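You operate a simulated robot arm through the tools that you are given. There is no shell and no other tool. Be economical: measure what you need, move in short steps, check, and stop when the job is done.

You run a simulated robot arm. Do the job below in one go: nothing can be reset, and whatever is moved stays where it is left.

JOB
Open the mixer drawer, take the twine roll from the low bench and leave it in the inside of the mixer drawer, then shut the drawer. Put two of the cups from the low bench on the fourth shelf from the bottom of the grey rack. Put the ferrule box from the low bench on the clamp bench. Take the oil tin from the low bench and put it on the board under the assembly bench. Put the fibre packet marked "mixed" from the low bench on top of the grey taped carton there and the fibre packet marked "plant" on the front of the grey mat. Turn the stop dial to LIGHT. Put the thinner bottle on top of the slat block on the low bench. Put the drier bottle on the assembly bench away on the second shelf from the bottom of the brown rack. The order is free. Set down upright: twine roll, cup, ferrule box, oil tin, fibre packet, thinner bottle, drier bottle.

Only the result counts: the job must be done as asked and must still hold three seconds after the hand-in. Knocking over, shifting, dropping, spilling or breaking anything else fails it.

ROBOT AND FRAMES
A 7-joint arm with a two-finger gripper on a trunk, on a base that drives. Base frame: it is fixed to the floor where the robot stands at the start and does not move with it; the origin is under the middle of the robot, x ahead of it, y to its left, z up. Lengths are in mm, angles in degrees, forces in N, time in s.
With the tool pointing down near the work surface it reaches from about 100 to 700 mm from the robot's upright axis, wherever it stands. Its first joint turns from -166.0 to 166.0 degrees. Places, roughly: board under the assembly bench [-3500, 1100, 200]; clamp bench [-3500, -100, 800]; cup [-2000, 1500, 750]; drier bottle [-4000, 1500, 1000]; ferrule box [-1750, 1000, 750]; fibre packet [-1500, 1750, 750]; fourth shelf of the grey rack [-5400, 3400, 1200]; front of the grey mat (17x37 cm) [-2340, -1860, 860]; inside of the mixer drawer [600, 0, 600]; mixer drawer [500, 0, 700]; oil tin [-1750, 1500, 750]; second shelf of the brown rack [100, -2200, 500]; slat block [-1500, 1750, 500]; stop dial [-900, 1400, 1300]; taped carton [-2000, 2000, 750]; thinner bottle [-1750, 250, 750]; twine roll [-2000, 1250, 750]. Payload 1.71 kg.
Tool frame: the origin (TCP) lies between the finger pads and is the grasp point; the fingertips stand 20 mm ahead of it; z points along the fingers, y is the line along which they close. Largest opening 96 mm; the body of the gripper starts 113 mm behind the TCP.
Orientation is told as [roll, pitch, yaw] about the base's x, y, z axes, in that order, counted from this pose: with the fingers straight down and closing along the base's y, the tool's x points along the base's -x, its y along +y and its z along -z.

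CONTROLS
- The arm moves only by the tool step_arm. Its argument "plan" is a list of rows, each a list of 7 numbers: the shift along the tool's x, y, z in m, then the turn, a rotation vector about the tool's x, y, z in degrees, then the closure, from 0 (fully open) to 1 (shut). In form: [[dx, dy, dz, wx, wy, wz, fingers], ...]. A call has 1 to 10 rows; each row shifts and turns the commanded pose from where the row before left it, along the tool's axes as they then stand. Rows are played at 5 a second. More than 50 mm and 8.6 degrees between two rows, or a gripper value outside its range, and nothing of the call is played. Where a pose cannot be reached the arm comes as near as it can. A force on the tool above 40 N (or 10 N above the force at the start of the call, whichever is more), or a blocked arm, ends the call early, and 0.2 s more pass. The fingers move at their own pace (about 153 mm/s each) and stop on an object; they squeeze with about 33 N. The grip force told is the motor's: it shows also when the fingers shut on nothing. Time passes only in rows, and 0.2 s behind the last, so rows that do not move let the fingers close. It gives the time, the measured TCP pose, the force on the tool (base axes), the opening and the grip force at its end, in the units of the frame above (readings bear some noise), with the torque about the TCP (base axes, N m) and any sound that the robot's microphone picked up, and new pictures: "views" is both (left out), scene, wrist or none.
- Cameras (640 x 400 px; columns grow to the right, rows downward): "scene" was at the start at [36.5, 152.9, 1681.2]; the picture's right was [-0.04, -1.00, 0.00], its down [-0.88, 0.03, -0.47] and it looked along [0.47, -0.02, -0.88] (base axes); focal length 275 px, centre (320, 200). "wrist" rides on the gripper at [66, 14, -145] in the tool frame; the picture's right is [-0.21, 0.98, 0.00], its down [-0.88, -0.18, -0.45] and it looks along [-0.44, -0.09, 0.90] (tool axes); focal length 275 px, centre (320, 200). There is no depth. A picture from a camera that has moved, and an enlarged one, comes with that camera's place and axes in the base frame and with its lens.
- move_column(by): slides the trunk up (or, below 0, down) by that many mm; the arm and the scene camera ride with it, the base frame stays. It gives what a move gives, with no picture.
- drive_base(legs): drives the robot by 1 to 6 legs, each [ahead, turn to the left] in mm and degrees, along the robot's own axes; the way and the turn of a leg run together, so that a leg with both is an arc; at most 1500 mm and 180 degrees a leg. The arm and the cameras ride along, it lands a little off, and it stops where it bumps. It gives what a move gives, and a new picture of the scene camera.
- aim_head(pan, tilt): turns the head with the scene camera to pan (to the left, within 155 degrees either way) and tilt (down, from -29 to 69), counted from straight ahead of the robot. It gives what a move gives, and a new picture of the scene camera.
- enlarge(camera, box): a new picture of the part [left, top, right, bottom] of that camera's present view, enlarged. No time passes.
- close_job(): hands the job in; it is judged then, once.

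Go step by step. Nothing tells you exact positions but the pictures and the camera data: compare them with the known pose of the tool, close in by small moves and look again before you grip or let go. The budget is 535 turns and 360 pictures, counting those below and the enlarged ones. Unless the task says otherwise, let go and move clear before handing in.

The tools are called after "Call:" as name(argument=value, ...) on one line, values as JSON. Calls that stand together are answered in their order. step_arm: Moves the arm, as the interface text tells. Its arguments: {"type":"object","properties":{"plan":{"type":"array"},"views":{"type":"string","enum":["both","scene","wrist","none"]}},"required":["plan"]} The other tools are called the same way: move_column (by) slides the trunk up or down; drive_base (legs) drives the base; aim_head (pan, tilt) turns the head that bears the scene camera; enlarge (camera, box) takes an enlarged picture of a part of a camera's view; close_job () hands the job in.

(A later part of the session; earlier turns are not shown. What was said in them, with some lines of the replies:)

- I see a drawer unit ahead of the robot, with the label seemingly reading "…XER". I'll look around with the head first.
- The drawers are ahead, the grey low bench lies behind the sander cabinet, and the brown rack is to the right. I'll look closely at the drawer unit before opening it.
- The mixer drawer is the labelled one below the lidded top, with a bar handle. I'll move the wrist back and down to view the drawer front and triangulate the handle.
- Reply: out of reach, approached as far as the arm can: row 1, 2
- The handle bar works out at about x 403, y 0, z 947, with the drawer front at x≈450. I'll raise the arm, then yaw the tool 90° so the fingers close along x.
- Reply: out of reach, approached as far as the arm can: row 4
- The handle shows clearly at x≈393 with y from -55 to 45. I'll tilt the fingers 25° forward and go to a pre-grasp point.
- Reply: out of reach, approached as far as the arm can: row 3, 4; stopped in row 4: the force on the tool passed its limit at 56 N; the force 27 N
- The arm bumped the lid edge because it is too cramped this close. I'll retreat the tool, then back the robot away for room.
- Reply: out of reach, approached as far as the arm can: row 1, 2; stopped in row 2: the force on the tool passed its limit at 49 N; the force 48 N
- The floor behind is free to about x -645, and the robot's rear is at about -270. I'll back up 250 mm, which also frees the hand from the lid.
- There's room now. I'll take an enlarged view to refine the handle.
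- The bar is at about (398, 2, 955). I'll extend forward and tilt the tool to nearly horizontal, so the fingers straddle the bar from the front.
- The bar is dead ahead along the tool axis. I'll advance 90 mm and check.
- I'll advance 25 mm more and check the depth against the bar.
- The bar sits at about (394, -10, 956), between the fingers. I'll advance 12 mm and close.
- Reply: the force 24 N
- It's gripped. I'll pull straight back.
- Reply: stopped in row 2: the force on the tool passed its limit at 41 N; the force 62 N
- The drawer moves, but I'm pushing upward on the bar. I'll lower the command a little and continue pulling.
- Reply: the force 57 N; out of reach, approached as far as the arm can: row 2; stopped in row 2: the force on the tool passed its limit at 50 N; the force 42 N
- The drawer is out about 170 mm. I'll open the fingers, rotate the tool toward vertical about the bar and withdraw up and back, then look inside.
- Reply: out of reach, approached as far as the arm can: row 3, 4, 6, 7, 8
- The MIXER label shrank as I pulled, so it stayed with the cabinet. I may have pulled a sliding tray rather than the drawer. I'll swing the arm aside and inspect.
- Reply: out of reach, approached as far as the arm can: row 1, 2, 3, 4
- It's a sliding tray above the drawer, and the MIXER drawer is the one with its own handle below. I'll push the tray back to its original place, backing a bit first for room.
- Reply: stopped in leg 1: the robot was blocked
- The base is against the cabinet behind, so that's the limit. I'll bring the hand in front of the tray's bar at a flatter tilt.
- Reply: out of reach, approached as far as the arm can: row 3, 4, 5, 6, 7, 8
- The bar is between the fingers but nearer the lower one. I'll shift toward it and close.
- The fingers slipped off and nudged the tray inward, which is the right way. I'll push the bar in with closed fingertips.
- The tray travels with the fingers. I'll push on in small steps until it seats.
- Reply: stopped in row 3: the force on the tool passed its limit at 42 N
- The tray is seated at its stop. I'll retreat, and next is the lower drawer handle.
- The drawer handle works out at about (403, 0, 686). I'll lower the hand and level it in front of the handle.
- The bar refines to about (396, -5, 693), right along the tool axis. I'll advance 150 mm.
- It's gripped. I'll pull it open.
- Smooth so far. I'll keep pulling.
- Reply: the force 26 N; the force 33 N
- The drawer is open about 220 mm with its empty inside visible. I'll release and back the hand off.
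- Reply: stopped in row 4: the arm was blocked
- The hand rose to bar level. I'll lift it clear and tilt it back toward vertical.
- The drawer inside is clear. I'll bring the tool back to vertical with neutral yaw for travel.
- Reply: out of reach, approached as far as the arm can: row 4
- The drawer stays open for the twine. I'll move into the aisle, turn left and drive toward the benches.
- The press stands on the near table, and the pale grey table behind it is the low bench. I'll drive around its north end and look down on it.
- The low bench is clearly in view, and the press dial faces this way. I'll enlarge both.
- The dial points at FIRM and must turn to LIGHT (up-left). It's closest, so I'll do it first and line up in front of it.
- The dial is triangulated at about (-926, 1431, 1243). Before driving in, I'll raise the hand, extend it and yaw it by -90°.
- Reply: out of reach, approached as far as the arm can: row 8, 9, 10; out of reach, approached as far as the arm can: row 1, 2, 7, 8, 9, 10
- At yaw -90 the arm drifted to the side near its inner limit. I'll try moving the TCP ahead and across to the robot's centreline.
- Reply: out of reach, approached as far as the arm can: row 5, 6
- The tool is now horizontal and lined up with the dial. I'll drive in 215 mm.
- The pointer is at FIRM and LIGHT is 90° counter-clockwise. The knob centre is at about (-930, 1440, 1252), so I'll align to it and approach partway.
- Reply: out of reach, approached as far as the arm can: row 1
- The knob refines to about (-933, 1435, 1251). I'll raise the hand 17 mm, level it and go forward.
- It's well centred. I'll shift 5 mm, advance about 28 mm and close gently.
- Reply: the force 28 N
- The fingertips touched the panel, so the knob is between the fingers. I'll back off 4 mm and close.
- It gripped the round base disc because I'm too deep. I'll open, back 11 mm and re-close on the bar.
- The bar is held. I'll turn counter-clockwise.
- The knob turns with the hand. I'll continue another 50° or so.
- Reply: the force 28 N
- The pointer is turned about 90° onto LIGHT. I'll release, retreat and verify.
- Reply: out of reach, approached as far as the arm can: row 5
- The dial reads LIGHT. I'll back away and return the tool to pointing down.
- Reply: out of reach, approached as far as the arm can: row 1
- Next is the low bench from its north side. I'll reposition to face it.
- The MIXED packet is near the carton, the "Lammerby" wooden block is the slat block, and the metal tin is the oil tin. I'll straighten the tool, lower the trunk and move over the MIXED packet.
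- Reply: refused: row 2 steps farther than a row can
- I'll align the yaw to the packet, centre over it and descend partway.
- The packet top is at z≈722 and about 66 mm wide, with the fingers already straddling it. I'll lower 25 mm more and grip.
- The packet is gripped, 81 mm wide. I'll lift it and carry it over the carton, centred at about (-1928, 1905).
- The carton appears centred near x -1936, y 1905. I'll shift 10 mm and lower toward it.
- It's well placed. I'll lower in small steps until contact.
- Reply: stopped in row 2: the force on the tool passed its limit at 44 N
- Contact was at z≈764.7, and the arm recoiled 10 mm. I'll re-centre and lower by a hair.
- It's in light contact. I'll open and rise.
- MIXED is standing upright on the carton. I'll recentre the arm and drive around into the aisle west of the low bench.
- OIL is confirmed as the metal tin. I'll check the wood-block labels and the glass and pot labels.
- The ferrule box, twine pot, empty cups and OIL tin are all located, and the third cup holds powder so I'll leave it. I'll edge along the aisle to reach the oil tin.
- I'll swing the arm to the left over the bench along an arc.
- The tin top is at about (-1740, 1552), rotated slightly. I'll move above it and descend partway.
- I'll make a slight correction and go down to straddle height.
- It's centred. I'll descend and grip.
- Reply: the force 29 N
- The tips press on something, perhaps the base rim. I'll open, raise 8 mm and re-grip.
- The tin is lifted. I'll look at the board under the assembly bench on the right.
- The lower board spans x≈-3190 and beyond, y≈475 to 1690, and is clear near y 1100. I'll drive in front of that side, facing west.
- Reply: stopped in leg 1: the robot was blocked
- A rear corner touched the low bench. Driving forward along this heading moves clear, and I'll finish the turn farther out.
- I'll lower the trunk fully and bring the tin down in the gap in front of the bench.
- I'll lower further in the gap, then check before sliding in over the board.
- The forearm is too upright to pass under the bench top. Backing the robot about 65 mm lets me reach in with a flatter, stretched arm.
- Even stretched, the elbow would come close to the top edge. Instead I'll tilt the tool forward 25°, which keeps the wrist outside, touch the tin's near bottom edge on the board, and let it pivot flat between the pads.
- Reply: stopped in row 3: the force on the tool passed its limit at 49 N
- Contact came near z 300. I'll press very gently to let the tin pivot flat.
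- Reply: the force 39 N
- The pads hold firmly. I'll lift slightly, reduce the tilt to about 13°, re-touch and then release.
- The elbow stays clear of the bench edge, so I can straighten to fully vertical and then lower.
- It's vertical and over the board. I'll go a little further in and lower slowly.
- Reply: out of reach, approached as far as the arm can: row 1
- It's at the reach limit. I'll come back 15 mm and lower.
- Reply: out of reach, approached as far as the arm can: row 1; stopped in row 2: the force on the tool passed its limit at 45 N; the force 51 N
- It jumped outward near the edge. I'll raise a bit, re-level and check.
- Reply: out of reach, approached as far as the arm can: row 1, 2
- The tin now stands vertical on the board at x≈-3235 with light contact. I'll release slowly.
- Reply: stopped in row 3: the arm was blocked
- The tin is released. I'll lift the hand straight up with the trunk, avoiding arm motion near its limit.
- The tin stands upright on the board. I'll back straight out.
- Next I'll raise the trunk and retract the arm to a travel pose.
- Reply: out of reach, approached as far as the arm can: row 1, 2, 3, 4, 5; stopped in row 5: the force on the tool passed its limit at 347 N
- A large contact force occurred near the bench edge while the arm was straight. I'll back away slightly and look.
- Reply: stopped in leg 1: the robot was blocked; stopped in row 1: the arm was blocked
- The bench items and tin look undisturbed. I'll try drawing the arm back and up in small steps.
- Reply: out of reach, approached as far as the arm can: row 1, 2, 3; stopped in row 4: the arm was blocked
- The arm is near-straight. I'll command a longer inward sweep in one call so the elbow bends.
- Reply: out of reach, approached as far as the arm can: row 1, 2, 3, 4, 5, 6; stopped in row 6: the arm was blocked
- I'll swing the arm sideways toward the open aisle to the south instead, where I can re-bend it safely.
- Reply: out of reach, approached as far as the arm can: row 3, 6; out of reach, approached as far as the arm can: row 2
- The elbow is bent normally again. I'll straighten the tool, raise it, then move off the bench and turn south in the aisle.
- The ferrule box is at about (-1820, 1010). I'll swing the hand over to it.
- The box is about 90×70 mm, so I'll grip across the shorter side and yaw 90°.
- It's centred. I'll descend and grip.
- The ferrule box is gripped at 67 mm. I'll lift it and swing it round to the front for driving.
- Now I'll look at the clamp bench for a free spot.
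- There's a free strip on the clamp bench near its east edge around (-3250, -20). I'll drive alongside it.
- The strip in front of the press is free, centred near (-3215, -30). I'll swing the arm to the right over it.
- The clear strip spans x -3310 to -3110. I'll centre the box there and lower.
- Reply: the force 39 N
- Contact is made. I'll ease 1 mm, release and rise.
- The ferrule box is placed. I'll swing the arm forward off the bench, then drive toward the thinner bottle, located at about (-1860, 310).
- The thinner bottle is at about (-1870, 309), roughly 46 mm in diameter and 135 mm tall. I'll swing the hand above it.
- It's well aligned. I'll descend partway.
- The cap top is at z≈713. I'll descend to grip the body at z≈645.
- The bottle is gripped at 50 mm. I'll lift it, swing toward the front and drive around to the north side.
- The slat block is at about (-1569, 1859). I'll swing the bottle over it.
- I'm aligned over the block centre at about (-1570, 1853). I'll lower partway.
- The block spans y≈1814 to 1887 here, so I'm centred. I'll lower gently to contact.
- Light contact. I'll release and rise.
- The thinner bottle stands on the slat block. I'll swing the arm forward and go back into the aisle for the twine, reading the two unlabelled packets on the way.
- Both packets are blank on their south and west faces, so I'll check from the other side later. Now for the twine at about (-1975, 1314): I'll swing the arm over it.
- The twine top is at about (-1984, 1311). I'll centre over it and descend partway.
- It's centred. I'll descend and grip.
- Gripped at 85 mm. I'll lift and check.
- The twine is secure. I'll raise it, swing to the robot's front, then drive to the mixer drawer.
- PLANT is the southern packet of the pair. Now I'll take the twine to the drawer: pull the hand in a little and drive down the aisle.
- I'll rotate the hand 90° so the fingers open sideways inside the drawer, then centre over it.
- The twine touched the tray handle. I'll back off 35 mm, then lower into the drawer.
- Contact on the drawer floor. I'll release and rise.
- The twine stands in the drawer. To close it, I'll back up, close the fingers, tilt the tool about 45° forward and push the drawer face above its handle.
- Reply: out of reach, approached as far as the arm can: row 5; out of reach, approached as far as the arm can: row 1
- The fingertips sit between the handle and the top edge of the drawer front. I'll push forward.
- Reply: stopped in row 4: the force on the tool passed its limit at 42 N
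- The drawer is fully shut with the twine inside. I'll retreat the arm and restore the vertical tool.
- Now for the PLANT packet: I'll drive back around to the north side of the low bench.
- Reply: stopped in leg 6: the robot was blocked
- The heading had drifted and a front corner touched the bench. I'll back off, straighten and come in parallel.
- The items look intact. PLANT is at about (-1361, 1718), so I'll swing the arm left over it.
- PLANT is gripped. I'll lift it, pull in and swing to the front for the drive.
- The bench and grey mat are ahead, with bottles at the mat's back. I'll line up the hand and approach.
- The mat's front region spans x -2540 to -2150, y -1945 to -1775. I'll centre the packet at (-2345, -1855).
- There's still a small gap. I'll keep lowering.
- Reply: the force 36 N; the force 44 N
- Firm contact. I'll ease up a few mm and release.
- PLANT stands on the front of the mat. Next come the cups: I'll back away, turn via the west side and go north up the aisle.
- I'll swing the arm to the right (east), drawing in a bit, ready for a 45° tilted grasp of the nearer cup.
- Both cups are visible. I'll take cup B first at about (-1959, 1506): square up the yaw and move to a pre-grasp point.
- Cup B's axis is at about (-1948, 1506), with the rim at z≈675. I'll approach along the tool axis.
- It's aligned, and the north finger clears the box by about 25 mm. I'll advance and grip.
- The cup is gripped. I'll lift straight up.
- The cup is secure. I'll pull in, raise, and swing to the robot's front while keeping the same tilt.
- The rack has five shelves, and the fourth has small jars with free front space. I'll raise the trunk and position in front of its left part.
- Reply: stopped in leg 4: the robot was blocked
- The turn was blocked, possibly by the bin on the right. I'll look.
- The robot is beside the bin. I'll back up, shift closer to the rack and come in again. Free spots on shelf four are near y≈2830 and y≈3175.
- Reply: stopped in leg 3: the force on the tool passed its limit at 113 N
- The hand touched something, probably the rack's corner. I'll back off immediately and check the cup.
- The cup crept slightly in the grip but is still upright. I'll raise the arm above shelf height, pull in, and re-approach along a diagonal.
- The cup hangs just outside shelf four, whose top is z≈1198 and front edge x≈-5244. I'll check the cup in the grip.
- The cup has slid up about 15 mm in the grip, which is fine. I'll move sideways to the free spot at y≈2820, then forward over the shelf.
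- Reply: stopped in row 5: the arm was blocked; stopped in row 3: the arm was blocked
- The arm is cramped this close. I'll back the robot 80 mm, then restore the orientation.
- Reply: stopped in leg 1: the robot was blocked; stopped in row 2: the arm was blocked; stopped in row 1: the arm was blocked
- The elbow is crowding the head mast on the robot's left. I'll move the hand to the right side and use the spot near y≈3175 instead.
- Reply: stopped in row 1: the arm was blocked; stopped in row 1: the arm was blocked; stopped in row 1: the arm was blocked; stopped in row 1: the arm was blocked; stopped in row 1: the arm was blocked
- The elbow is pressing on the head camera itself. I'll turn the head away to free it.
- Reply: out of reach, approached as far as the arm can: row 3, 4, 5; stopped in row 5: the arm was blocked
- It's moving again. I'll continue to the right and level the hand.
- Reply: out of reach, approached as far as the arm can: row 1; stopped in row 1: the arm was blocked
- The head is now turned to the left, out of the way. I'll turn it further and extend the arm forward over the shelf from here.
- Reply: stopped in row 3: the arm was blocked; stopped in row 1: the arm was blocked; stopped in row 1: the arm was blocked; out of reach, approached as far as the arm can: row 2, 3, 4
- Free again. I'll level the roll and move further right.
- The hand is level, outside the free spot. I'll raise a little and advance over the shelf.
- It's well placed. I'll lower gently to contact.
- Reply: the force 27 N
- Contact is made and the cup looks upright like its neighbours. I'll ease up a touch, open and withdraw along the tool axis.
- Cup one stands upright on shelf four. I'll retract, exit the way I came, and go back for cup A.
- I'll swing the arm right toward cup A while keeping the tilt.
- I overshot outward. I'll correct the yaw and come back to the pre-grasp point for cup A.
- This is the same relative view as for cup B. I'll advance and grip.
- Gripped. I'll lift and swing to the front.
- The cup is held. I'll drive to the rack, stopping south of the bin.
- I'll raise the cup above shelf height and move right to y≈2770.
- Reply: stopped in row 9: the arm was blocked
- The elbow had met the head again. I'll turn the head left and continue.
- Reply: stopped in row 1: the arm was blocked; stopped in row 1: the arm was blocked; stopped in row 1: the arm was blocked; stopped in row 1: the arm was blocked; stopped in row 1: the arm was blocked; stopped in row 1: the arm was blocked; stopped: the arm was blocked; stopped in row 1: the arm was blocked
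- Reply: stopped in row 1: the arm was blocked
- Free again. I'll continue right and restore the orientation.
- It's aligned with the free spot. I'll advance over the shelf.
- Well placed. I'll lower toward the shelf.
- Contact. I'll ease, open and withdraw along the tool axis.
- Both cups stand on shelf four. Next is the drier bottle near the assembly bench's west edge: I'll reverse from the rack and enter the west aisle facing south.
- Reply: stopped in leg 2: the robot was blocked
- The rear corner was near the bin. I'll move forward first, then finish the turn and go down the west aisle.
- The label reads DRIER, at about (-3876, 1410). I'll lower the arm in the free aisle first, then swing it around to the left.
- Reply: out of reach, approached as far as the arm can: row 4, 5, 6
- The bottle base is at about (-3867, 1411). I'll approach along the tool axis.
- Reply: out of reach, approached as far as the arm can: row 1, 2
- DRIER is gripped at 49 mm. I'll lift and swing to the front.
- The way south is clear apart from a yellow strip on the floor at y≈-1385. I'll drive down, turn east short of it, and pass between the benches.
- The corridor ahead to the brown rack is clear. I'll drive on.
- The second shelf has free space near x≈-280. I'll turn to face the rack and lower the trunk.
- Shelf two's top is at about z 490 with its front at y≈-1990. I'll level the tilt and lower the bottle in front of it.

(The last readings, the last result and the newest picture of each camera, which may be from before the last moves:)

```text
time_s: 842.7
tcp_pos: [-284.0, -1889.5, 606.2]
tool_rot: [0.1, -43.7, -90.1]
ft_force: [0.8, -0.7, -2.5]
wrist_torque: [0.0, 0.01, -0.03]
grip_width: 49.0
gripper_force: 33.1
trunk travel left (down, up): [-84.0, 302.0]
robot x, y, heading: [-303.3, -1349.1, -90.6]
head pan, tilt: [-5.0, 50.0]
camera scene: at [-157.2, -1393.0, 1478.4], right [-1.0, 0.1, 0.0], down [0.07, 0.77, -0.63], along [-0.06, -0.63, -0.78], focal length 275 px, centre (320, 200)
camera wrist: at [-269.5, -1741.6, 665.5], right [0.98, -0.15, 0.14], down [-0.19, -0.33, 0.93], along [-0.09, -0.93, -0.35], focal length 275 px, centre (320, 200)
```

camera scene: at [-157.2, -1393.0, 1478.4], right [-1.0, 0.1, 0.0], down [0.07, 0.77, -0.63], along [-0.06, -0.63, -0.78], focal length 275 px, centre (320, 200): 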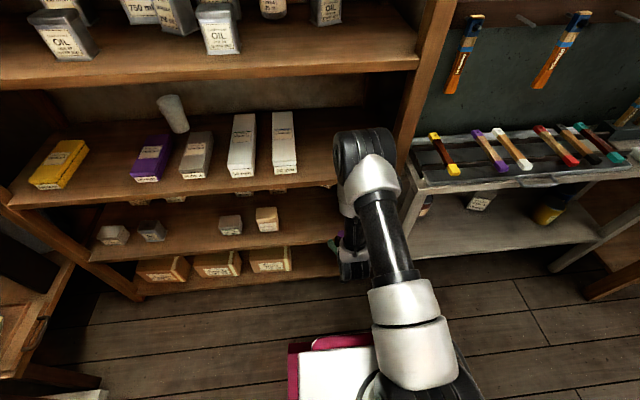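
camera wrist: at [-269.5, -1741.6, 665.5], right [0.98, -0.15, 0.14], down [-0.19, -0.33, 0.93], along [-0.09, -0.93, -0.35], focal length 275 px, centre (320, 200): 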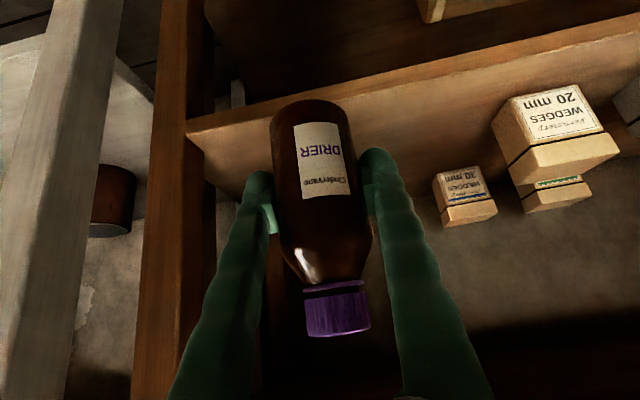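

The bottle is lined up with the free space. I'll advance over the shelf.

Call:
step_arm(plan=[[-0.0289, 0, 0.0276, 0, 0, 0, 1], [-0.0289, 0, 0.0276, 0, 0, 0, 1], [-0.0289, 0, 0.0276, 0, 0, 0, 1], [-0.0289, 0, 0.0276, 0, 0, 0, 1], [0, 0, 0, 0, 0, 0, 1]], views="wrist")

```text
time_s: 843.9
tcp_pos: [-284.1, -2047.3, 605.6]
tool_rot: [0.1, -43.6, -90.2]
ft_force: [-0.6, 0.2, -1.7]
wrist_torque: [-0.02, -0.03, -0.02]
grip_width: 48.8
gripper_force: 32.5
trunk travel left (down, up): [-84.0, 302.0]
robot x, y, heading: [-308.8, -1352.8, -90.5]
head pan, tilt: [-5.0, 50.0]
camera wrist: at [-270.2, -1901.0, 665.2], right [0.98, -0.15, 0.14], down [-0.19, -0.33, 0.93], along [-0.09, -0.93, -0.35], focal length 275 px, centre (320, 200)
```

wrist: 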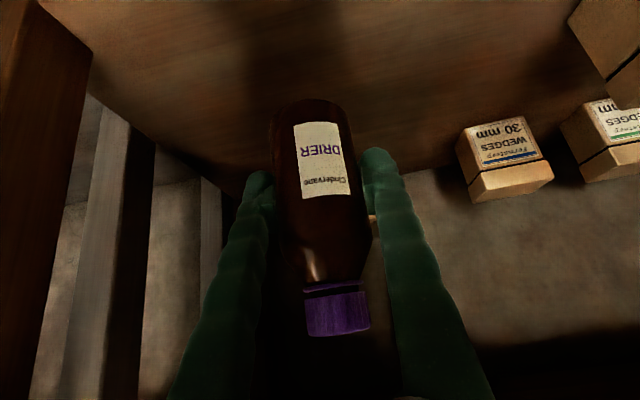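

Call:
step_arm(plan=[[0.0138, 0, 0.0145, 0, 0, 0, 1], [0.0104, 0, 0.0109, 0, 0, 0, 1], [0, 0, 0, 0, 0, 0, 1]], views="none")

Call:
step_arm(plan=[[0.0035, 0, 0.0036, 0, 0, 0, 1], [0, 0, 0, 0, 0, 0, 1]], views="none")

Call:
step_arm(plan=[[0.0035, 0, 0.0036, 0, 0, 0, 1], [0, 0, 0, 0, 0, 0, 1]], views="none")

```text
time_s: 844.7
tcp_pos: [-284.2, -2048.9, 569.9]
tool_rot: [0.2, -43.7, -90.3]
ft_force: [1.1, 0.3, -1.3]
wrist_torque: [0.01, -0.04, -0.01]
grip_width: 48.9
gripper_force: 33.2
trunk travel left (down, up): [-84.0, 302.0]
robot x, y, heading: [-307.3, -1353.4, -90.6]
head pan, tilt: [-5.0, 50.0]
```

```text
time_s: 845.3
tcp_pos: [-283.2, -2047.3, 565.0]
tool_rot: [0.1, -43.7, -90.2]
ft_force: [0.9, -0.8, -2.0]
wrist_torque: [-0.01, -0.04, 0.02]
grip_width: 49.0
gripper_force: 33.2
trunk travel left (down, up): [-84.0, 302.0]
robot x, y, heading: [-309.5, -1348.6, -90.5]
head pan, tilt: [-5.0, 50.0]
```

```text
time_s: 845.9
tcp_pos: [-285.2, -2047.7, 559.4]
tool_rot: [0.1, -43.9, -90.2]
ft_force: [-0.4, 0.4, -1.5]
wrist_torque: [-0.02, 0.01, 0.0]
grip_width: 49.0
gripper_force: 33.1
trunk travel left (down, up): [-84.0, 302.0]
robot x, y, heading: [-304.2, -1351.6, -90.5]
head pan, tilt: [-5.0, 50.0]
```

Call:
step_arm(plan=[[0.0028, 0, 0.0029, 0, 0, 0, 1], [0, 0, 0, 0, 0, 0, 1]], views="none")

Call:
step_arm(plan=[[0.0028, 0, 0.0029, 0, 0, 0, 1], [0, 0, 0, 0, 0, 0, 1]], views="none")

```text
time_s: 846.5
tcp_pos: [-284.7, -2046.8, 554.7]
tool_rot: [0.1, -43.9, -90.2]
ft_force: [0.2, 0.7, -0.6]
wrist_torque: [-0.02, 0.02, 0.02]
grip_width: 48.9
gripper_force: 33.0
trunk travel left (down, up): [-84.0, 302.0]
robot x, y, heading: [-306.2, -1352.5, -90.4]
head pan, tilt: [-5.0, 50.0]
```

```text
time_s: 847.1
tcp_pos: [-284.8, -2047.2, 553.1]
tool_rot: [0.1, -43.8, -90.1]
ft_force: [0.0, -0.3, -1.6]
wrist_torque: [0.01, 0.0, 0.02]
grip_width: 49.0
gripper_force: 33.1
trunk travel left (down, up): [-84.0, 302.0]
robot x, y, heading: [-306.6, -1351.9, -90.7]
head pan, tilt: [-5.0, 50.0]
```

Call:
step_arm(plan=[[0.0028, 0, 0.0029, 0, 0, 0, 1], [0, 0, 0, 0, 0, 0, 1]], views="none")

Call:
step_arm(plan=[[0.0021, 0, 0.0022, 0, 0, 0, 1], [0, 0, 0, 0, 0, 0, 1]], views="none")

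```text
time_s: 847.7
tcp_pos: [-285.0, -2048.7, 547.5]
tool_rot: [0.1, -43.8, -90.2]
ft_force: [-0.8, 0.4, -1.8]
wrist_torque: [-0.01, 0.0, -0.02]
grip_width: 48.9
gripper_force: 32.9
trunk travel left (down, up): [-84.0, 302.0]
robot x, y, heading: [-306.4, -1350.4, -90.4]
head pan, tilt: [-5.0, 50.0]
```

```text
time_s: 848.3
tcp_pos: [-285.8, -2048.8, 543.7]
tool_rot: [0.1, -43.9, -90.2]
ft_force: [0.2, 0.3, -2.1]
wrist_torque: [-0.04, -0.04, -0.02]
grip_width: 49.0
gripper_force: 32.8
trunk travel left (down, up): [-84.0, 302.0]
robot x, y, heading: [-310.7, -1350.5, -90.4]
head pan, tilt: [-5.0, 50.0]
```

Call:
step_arm(plan=[[0.0028, 0, 0.0029, 0, 0, 0, 1], [0, 0, 0, 0, 0, 0, 1]], views="wrist")

```text
time_s: 848.9
tcp_pos: [-286.0, -2048.9, 540.6]
tool_rot: [0.1, -43.8, -90.2]
ft_force: [0.6, -0.1, -1.3]
wrist_torque: [-0.02, -0.02, 0.01]
grip_width: 48.7
gripper_force: 32.8
trunk travel left (down, up): [-84.0, 302.0]
robot x, y, heading: [-306.4, -1347.6, -90.5]
head pan, tilt: [-5.0, 50.0]
camera wrist: at [-271.0, -1900.9, 600.0], right [0.98, -0.15, 0.14], down [-0.19, -0.32, 0.93], along [-0.09, -0.93, -0.35], focal length 275 px, centre (320, 200)
```

wrist: 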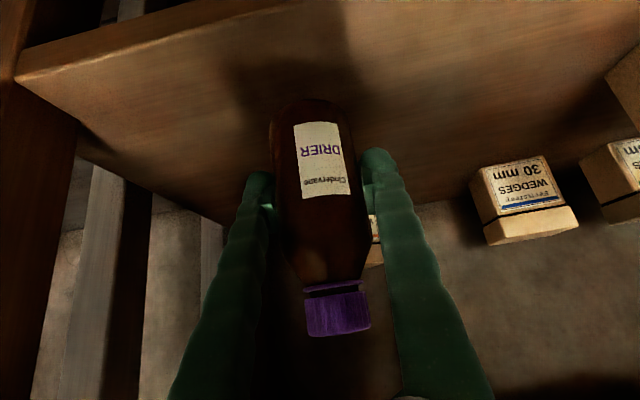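

Call:
step_arm(plan=[[0.0035, 0, 0.0036, 0, 0, 0, 1], [0, 0, 0, 0, 0, 0, 1]], views="none")

Call:
step_arm(plan=[[0.0028, 0, 0.0029, 0, 0, 0, 1], [0, 0, 0, 0, 0, 0, 1]], views="none")

Call:
step_arm(plan=[[0.0021, 0, 0.0022, 0, 0, 0, 1], [0, 0, 0, 0, 0, 0, 1]], views="none")

```text
time_s: 849.5
tcp_pos: [-286.5, -2046.6, 534.9]
tool_rot: [0.1, -43.8, -90.3]
ft_force: [0.0, -0.2, -2.0]
wrist_torque: [0.0, 0.0, -0.01]
grip_width: 48.9
gripper_force: 33.1
trunk travel left (down, up): [-84.0, 302.0]
robot x, y, heading: [-307.6, -1352.6, -90.4]
head pan, tilt: [-5.0, 50.0]
```

```text
time_s: 850.1
tcp_pos: [-286.6, -2048.1, 531.2]
tool_rot: [0.2, -43.7, -90.2]
ft_force: [-0.4, 0.3, -1.1]
wrist_torque: [-0.02, 0.03, -0.04]
grip_width: 48.7
gripper_force: 32.7
trunk travel left (down, up): [-84.0, 302.0]
robot x, y, heading: [-307.3, -1350.2, -90.1]
head pan, tilt: [-5.0, 50.0]
```

```text
time_s: 850.7
tcp_pos: [-285.8, -2048.3, 529.9]
tool_rot: [0.0, -43.9, -90.2]
ft_force: [0.1, -0.4, -1.6]
wrist_torque: [0.0, 0.03, -0.02]
grip_width: 49.2
gripper_force: 33.4
trunk travel left (down, up): [-84.0, 302.0]
robot x, y, heading: [-307.9, -1349.1, -90.4]
head pan, tilt: [-5.0, 50.0]
```

Call:
step_arm(plan=[[0.0028, 0, 0.0029, 0, 0, 0, 1], [0, 0, 0, 0, 0, 0, 1]], views="none")

Call:
step_arm(plan=[[0.0021, 0, 0.0022, 0, 0, 0, 1], [0, 0, 0, 0, 0, 0, 1]], views="none")

Call:
step_arm(plan=[[0.0021, 0, 0.0022, 0, 0, 0, 1], [0, 0, 0, 0, 0, 0, 1]], views="none")

```text
time_s: 851.3
tcp_pos: [-286.5, -2049.1, 524.4]
tool_rot: [0.1, -43.8, -90.3]
ft_force: [0.1, 0.3, -2.6]
wrist_torque: [-0.01, 0.01, 0.01]
grip_width: 48.8
gripper_force: 32.9
trunk travel left (down, up): [-84.0, 302.0]
robot x, y, heading: [-304.5, -1351.7, -90.6]
head pan, tilt: [-5.0, 50.0]
```

```text
time_s: 851.9
tcp_pos: [-285.6, -2047.7, 522.4]
tool_rot: [0.0, -43.8, -90.2]
ft_force: [0.1, -0.4, -2.0]
wrist_torque: [-0.01, -0.01, -0.03]
grip_width: 48.6
gripper_force: 32.9
trunk travel left (down, up): [-84.0, 302.0]
robot x, y, heading: [-307.0, -1348.7, -90.3]
head pan, tilt: [-5.0, 50.0]
```

```text
time_s: 852.5
tcp_pos: [-286.3, -2049.1, 519.0]
tool_rot: [0.1, -43.8, -90.1]
ft_force: [-0.5, -0.1, -1.5]
wrist_torque: [-0.01, -0.02, -0.01]
grip_width: 48.8
gripper_force: 33.2
trunk travel left (down, up): [-84.0, 302.0]
robot x, y, heading: [-309.5, -1348.3, -90.6]
head pan, tilt: [-5.0, 50.0]
```

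Call:
step_arm(plan=[[0.0035, 0, 0.0036, 0, 0, 0, 1], [0, 0, 0, 0, 0, 0, 1]], views="none")

Call:
step_arm(plan=[[0.0028, 0, 0.0029, 0, 0, 0, 1], [0, 0, 0, 0, 0, 0, 1]], views="wrist")

```text
time_s: 853.1
tcp_pos: [-286.8, -2048.3, 514.4]
tool_rot: [0.1, -43.8, -90.2]
ft_force: [0.6, 0.4, -1.9]
wrist_torque: [0.02, -0.01, 0.03]
grip_width: 49.1
gripper_force: 33.1
trunk travel left (down, up): [-84.0, 302.0]
robot x, y, heading: [-308.3, -1352.8, -90.8]
head pan, tilt: [-5.0, 50.0]
```

```text
time_s: 853.7
tcp_pos: [-285.4, -2048.2, 509.4]
tool_rot: [0.1, -43.7, -90.2]
ft_force: [-0.6, 0.4, -1.7]
wrist_torque: [0.01, -0.01, 0.02]
grip_width: 48.7
gripper_force: 32.4
trunk travel left (down, up): [-84.0, 302.0]
robot x, y, heading: [-304.9, -1350.0, -90.6]
head pan, tilt: [-5.0, 50.0]
camera wrist: at [-271.4, -1901.1, 568.9], right [0.98, -0.15, 0.14], down [-0.19, -0.33, 0.93], along [-0.09, -0.93, -0.35], focal length 275 px, centre (320, 200)
```

wrist: 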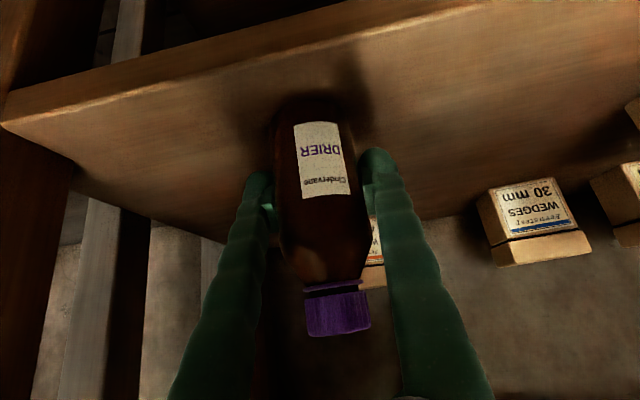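

Call:
step_arm(plan=[[0.0021, 0, 0.0022, 0, 0, 0, 1], [0, 0, 0, 0, 0, 0, 1]], views="none")

Call:
step_arm(plan=[[0.0021, 0, 0.0022, 0, 0, 0, 1], [0, 0, 0, 0, 0, 0, 1]], views="none")

Call:
step_arm(plan=[[0.0021, 0, 0.0022, 0, 0, 0, 1], [0, 0, 0, 0, 0, 0, 1]], views="none")

```text
time_s: 854.3
tcp_pos: [-286.2, -2046.8, 506.7]
tool_rot: [0.1, -43.7, -90.2]
ft_force: [1.0, -0.4, -1.9]
wrist_torque: [-0.03, 0.02, 0.01]
grip_width: 49.0
gripper_force: 32.9
trunk travel left (down, up): [-84.0, 302.0]
robot x, y, heading: [-305.8, -1347.5, -90.8]
head pan, tilt: [-5.0, 50.0]
```

```text
time_s: 854.9
tcp_pos: [-285.1, -2049.1, 503.7]
tool_rot: [0.2, -43.8, -90.1]
ft_force: [-0.3, -0.3, -2.2]
wrist_torque: [-0.02, -0.02, 0.03]
grip_width: 49.1
gripper_force: 33.1
trunk travel left (down, up): [-84.0, 302.0]
robot x, y, heading: [-309.6, -1351.7, -90.3]
head pan, tilt: [-5.0, 50.0]
```

```text
time_s: 855.5
tcp_pos: [-284.9, -2049.2, 503.8]
tool_rot: [0.1, -44.1, -90.2]
ft_force: [-0.7, 6.0, 19.8]
wrist_torque: [0.46, 0.24, 0.0]
grip_width: 48.9
gripper_force: 33.0
trunk travel left (down, up): [-84.0, 302.0]
robot x, y, heading: [-308.5, -1347.0, -90.6]
head pan, tilt: [-5.0, 50.0]
```

Contact: the bottle is on the shelf. I'll ease, open and withdraw along the tool axis.

Call:
step_arm(plan=[[-0.0007, 0, -0.0008, 0, 0, 0, 1], [0, 0, 0, 0, 0, 0, 0.45], [0, 0, 0, 0, 0, 0, 0.2], [0, 0, 0, 0, 0, 0, 0], [0, 0, -0.03, 0, 0, 0, 0], [0, 0, -0.04, 0, 0, 0, 0], [0, 0, -0.04, 0, 0, 0, 0], [0, 0, -0.04, 0, 0, 0, 0]], views="both")

```text
time_s: 857.3
tcp_pos: [-285.6, -1944.4, 609.5]
tool_rot: [0.1, -43.7, -90.1]
ft_force: [0.1, -0.2, -0.1]
wrist_torque: [0.0, 0.03, -0.01]
grip_width: 96.1
gripper_force: 0.1
trunk travel left (down, up): [-84.0, 302.0]
robot x, y, heading: [-311.8, -1351.9, -90.6]
head pan, tilt: [-5.0, 50.0]
camera scene: at [-157.3, -1392.5, 1478.4], right [-1.0, 0.1, 0.0], down [0.07, 0.77, -0.63], along [-0.06, -0.63, -0.78], focal length 275 px, centre (320, 200)
camera wrist: at [-270.9, -1797.1, 669.5], right [0.98, -0.15, 0.14], down [-0.19, -0.33, 0.93], along [-0.09, -0.93, -0.35], focal length 275 px, centre (320, 200)
```

scene: 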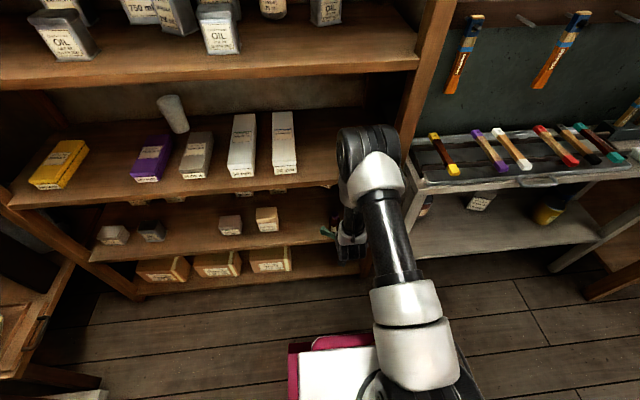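
wrist: 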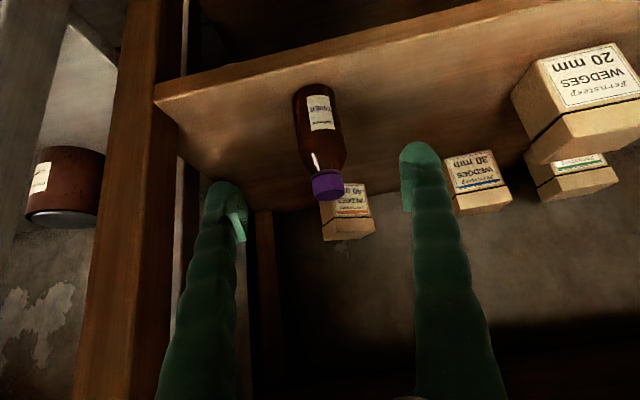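

DRIER stands on the second shelf. I'll draw the hand fully clear and take one last look.

Call:
step_arm(plan=[[0, 0, -0.045, 0, 0, 0, 0], [0, 0, -0.045, 0, 0, 0, 0], [0, 0, -0.045, 0, 0, 0, 0]], views="none")

Call:
drive_base(legs=[[-200, 0]])

Call:
enlarge(camera="scene", box=[180, 120, 440, 280])

```text
time_s: 858.1
tcp_pos: [-286.0, -1849.2, 711.7]
tool_rot: [0.0, -43.8, -90.1]
ft_force: [-0.9, -0.2, 0.6]
wrist_torque: [0.01, 0.0, 0.0]
grip_width: 95.8
gripper_force: 0.2
trunk travel left (down, up): [-84.0, 302.0]
robot x, y, heading: [-308.1, -1351.8, -90.4]
head pan, tilt: [-5.0, 50.0]
```

```text
time_s: 859.8
tcp_pos: [-283.7, -1645.0, 712.0]
tool_rot: [0.1, -43.7, -90.0]
ft_force: [-0.3, 0.1, 0.4]
wrist_torque: [-0.03, 0.01, 0.01]
grip_width: 96.0
gripper_force: 0.0
trunk travel left (down, up): [-84.0, 302.0]
robot x, y, heading: [-304.7, -1145.6, -90.4]
head pan, tilt: [-5.0, 50.0]
camera scene: at [-155.5, -1186.7, 1478.5], right [-1.0, 0.09, 0.0], down [0.07, 0.77, -0.63], along [-0.06, -0.63, -0.78], focal length 275 px, centre (320, 200)
```

scene: 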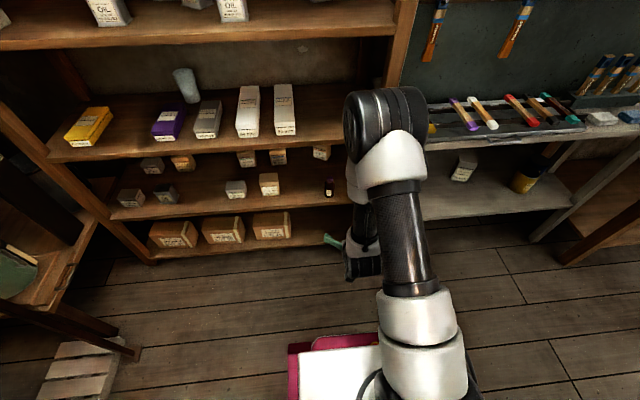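

```text
2.46 times, centred on (310, 200) of scene
camera zoom: at [-155.5, -1186.7, 1478.5], right [-1.0, 0.09, 0.0], down [0.07, 0.77, -0.63], along [-0.06, -0.63, -0.78], focal length 676 px, centre (345, 200)
```

zoom: 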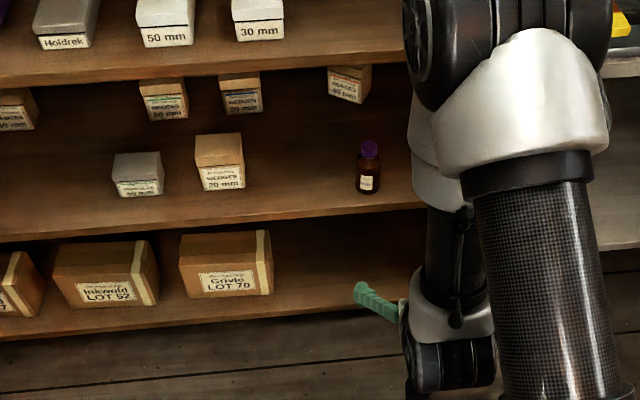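

The DRIER bottle stands upright on the second shelf and the hand is clear. All parts of the job are done, so I'm handing in.

Call:
close_job()

```text
The job is handed in.
```

I've handed the job in with every part done. I saw each item standing upright in place, except the twine, which I last saw upright in the drawer before shutting it. I didn't go round everything again just before handing in.

Several things were bumped or moved along the way and could count against the result:
- **Wrong drawer:** I first pulled out the sliding tray above the mixer drawer by mistake. I pushed it back to its stop, within about 5 mm of where it started.
- **Low bench:** the robot's base touched it about three times while turning or backing up. Nothing on it looked disturbed afterwards.
- **Bin by the grey rack:** the base touched it at least once. It looked unmoved, within roughly 45 mm.
- **Sander cabinet:** the base backed against it once, near the mixer.
- **Assembly bench:** the arm hit its front edge hard, at 347 N, after I set the oil tin down. Nothing on the bench looked out of place afterwards.
- **Grey rack:** the hand, holding a cup, hit it at 113 N, probably the corner post. The rack looked intact and the cup stayed in the grip.
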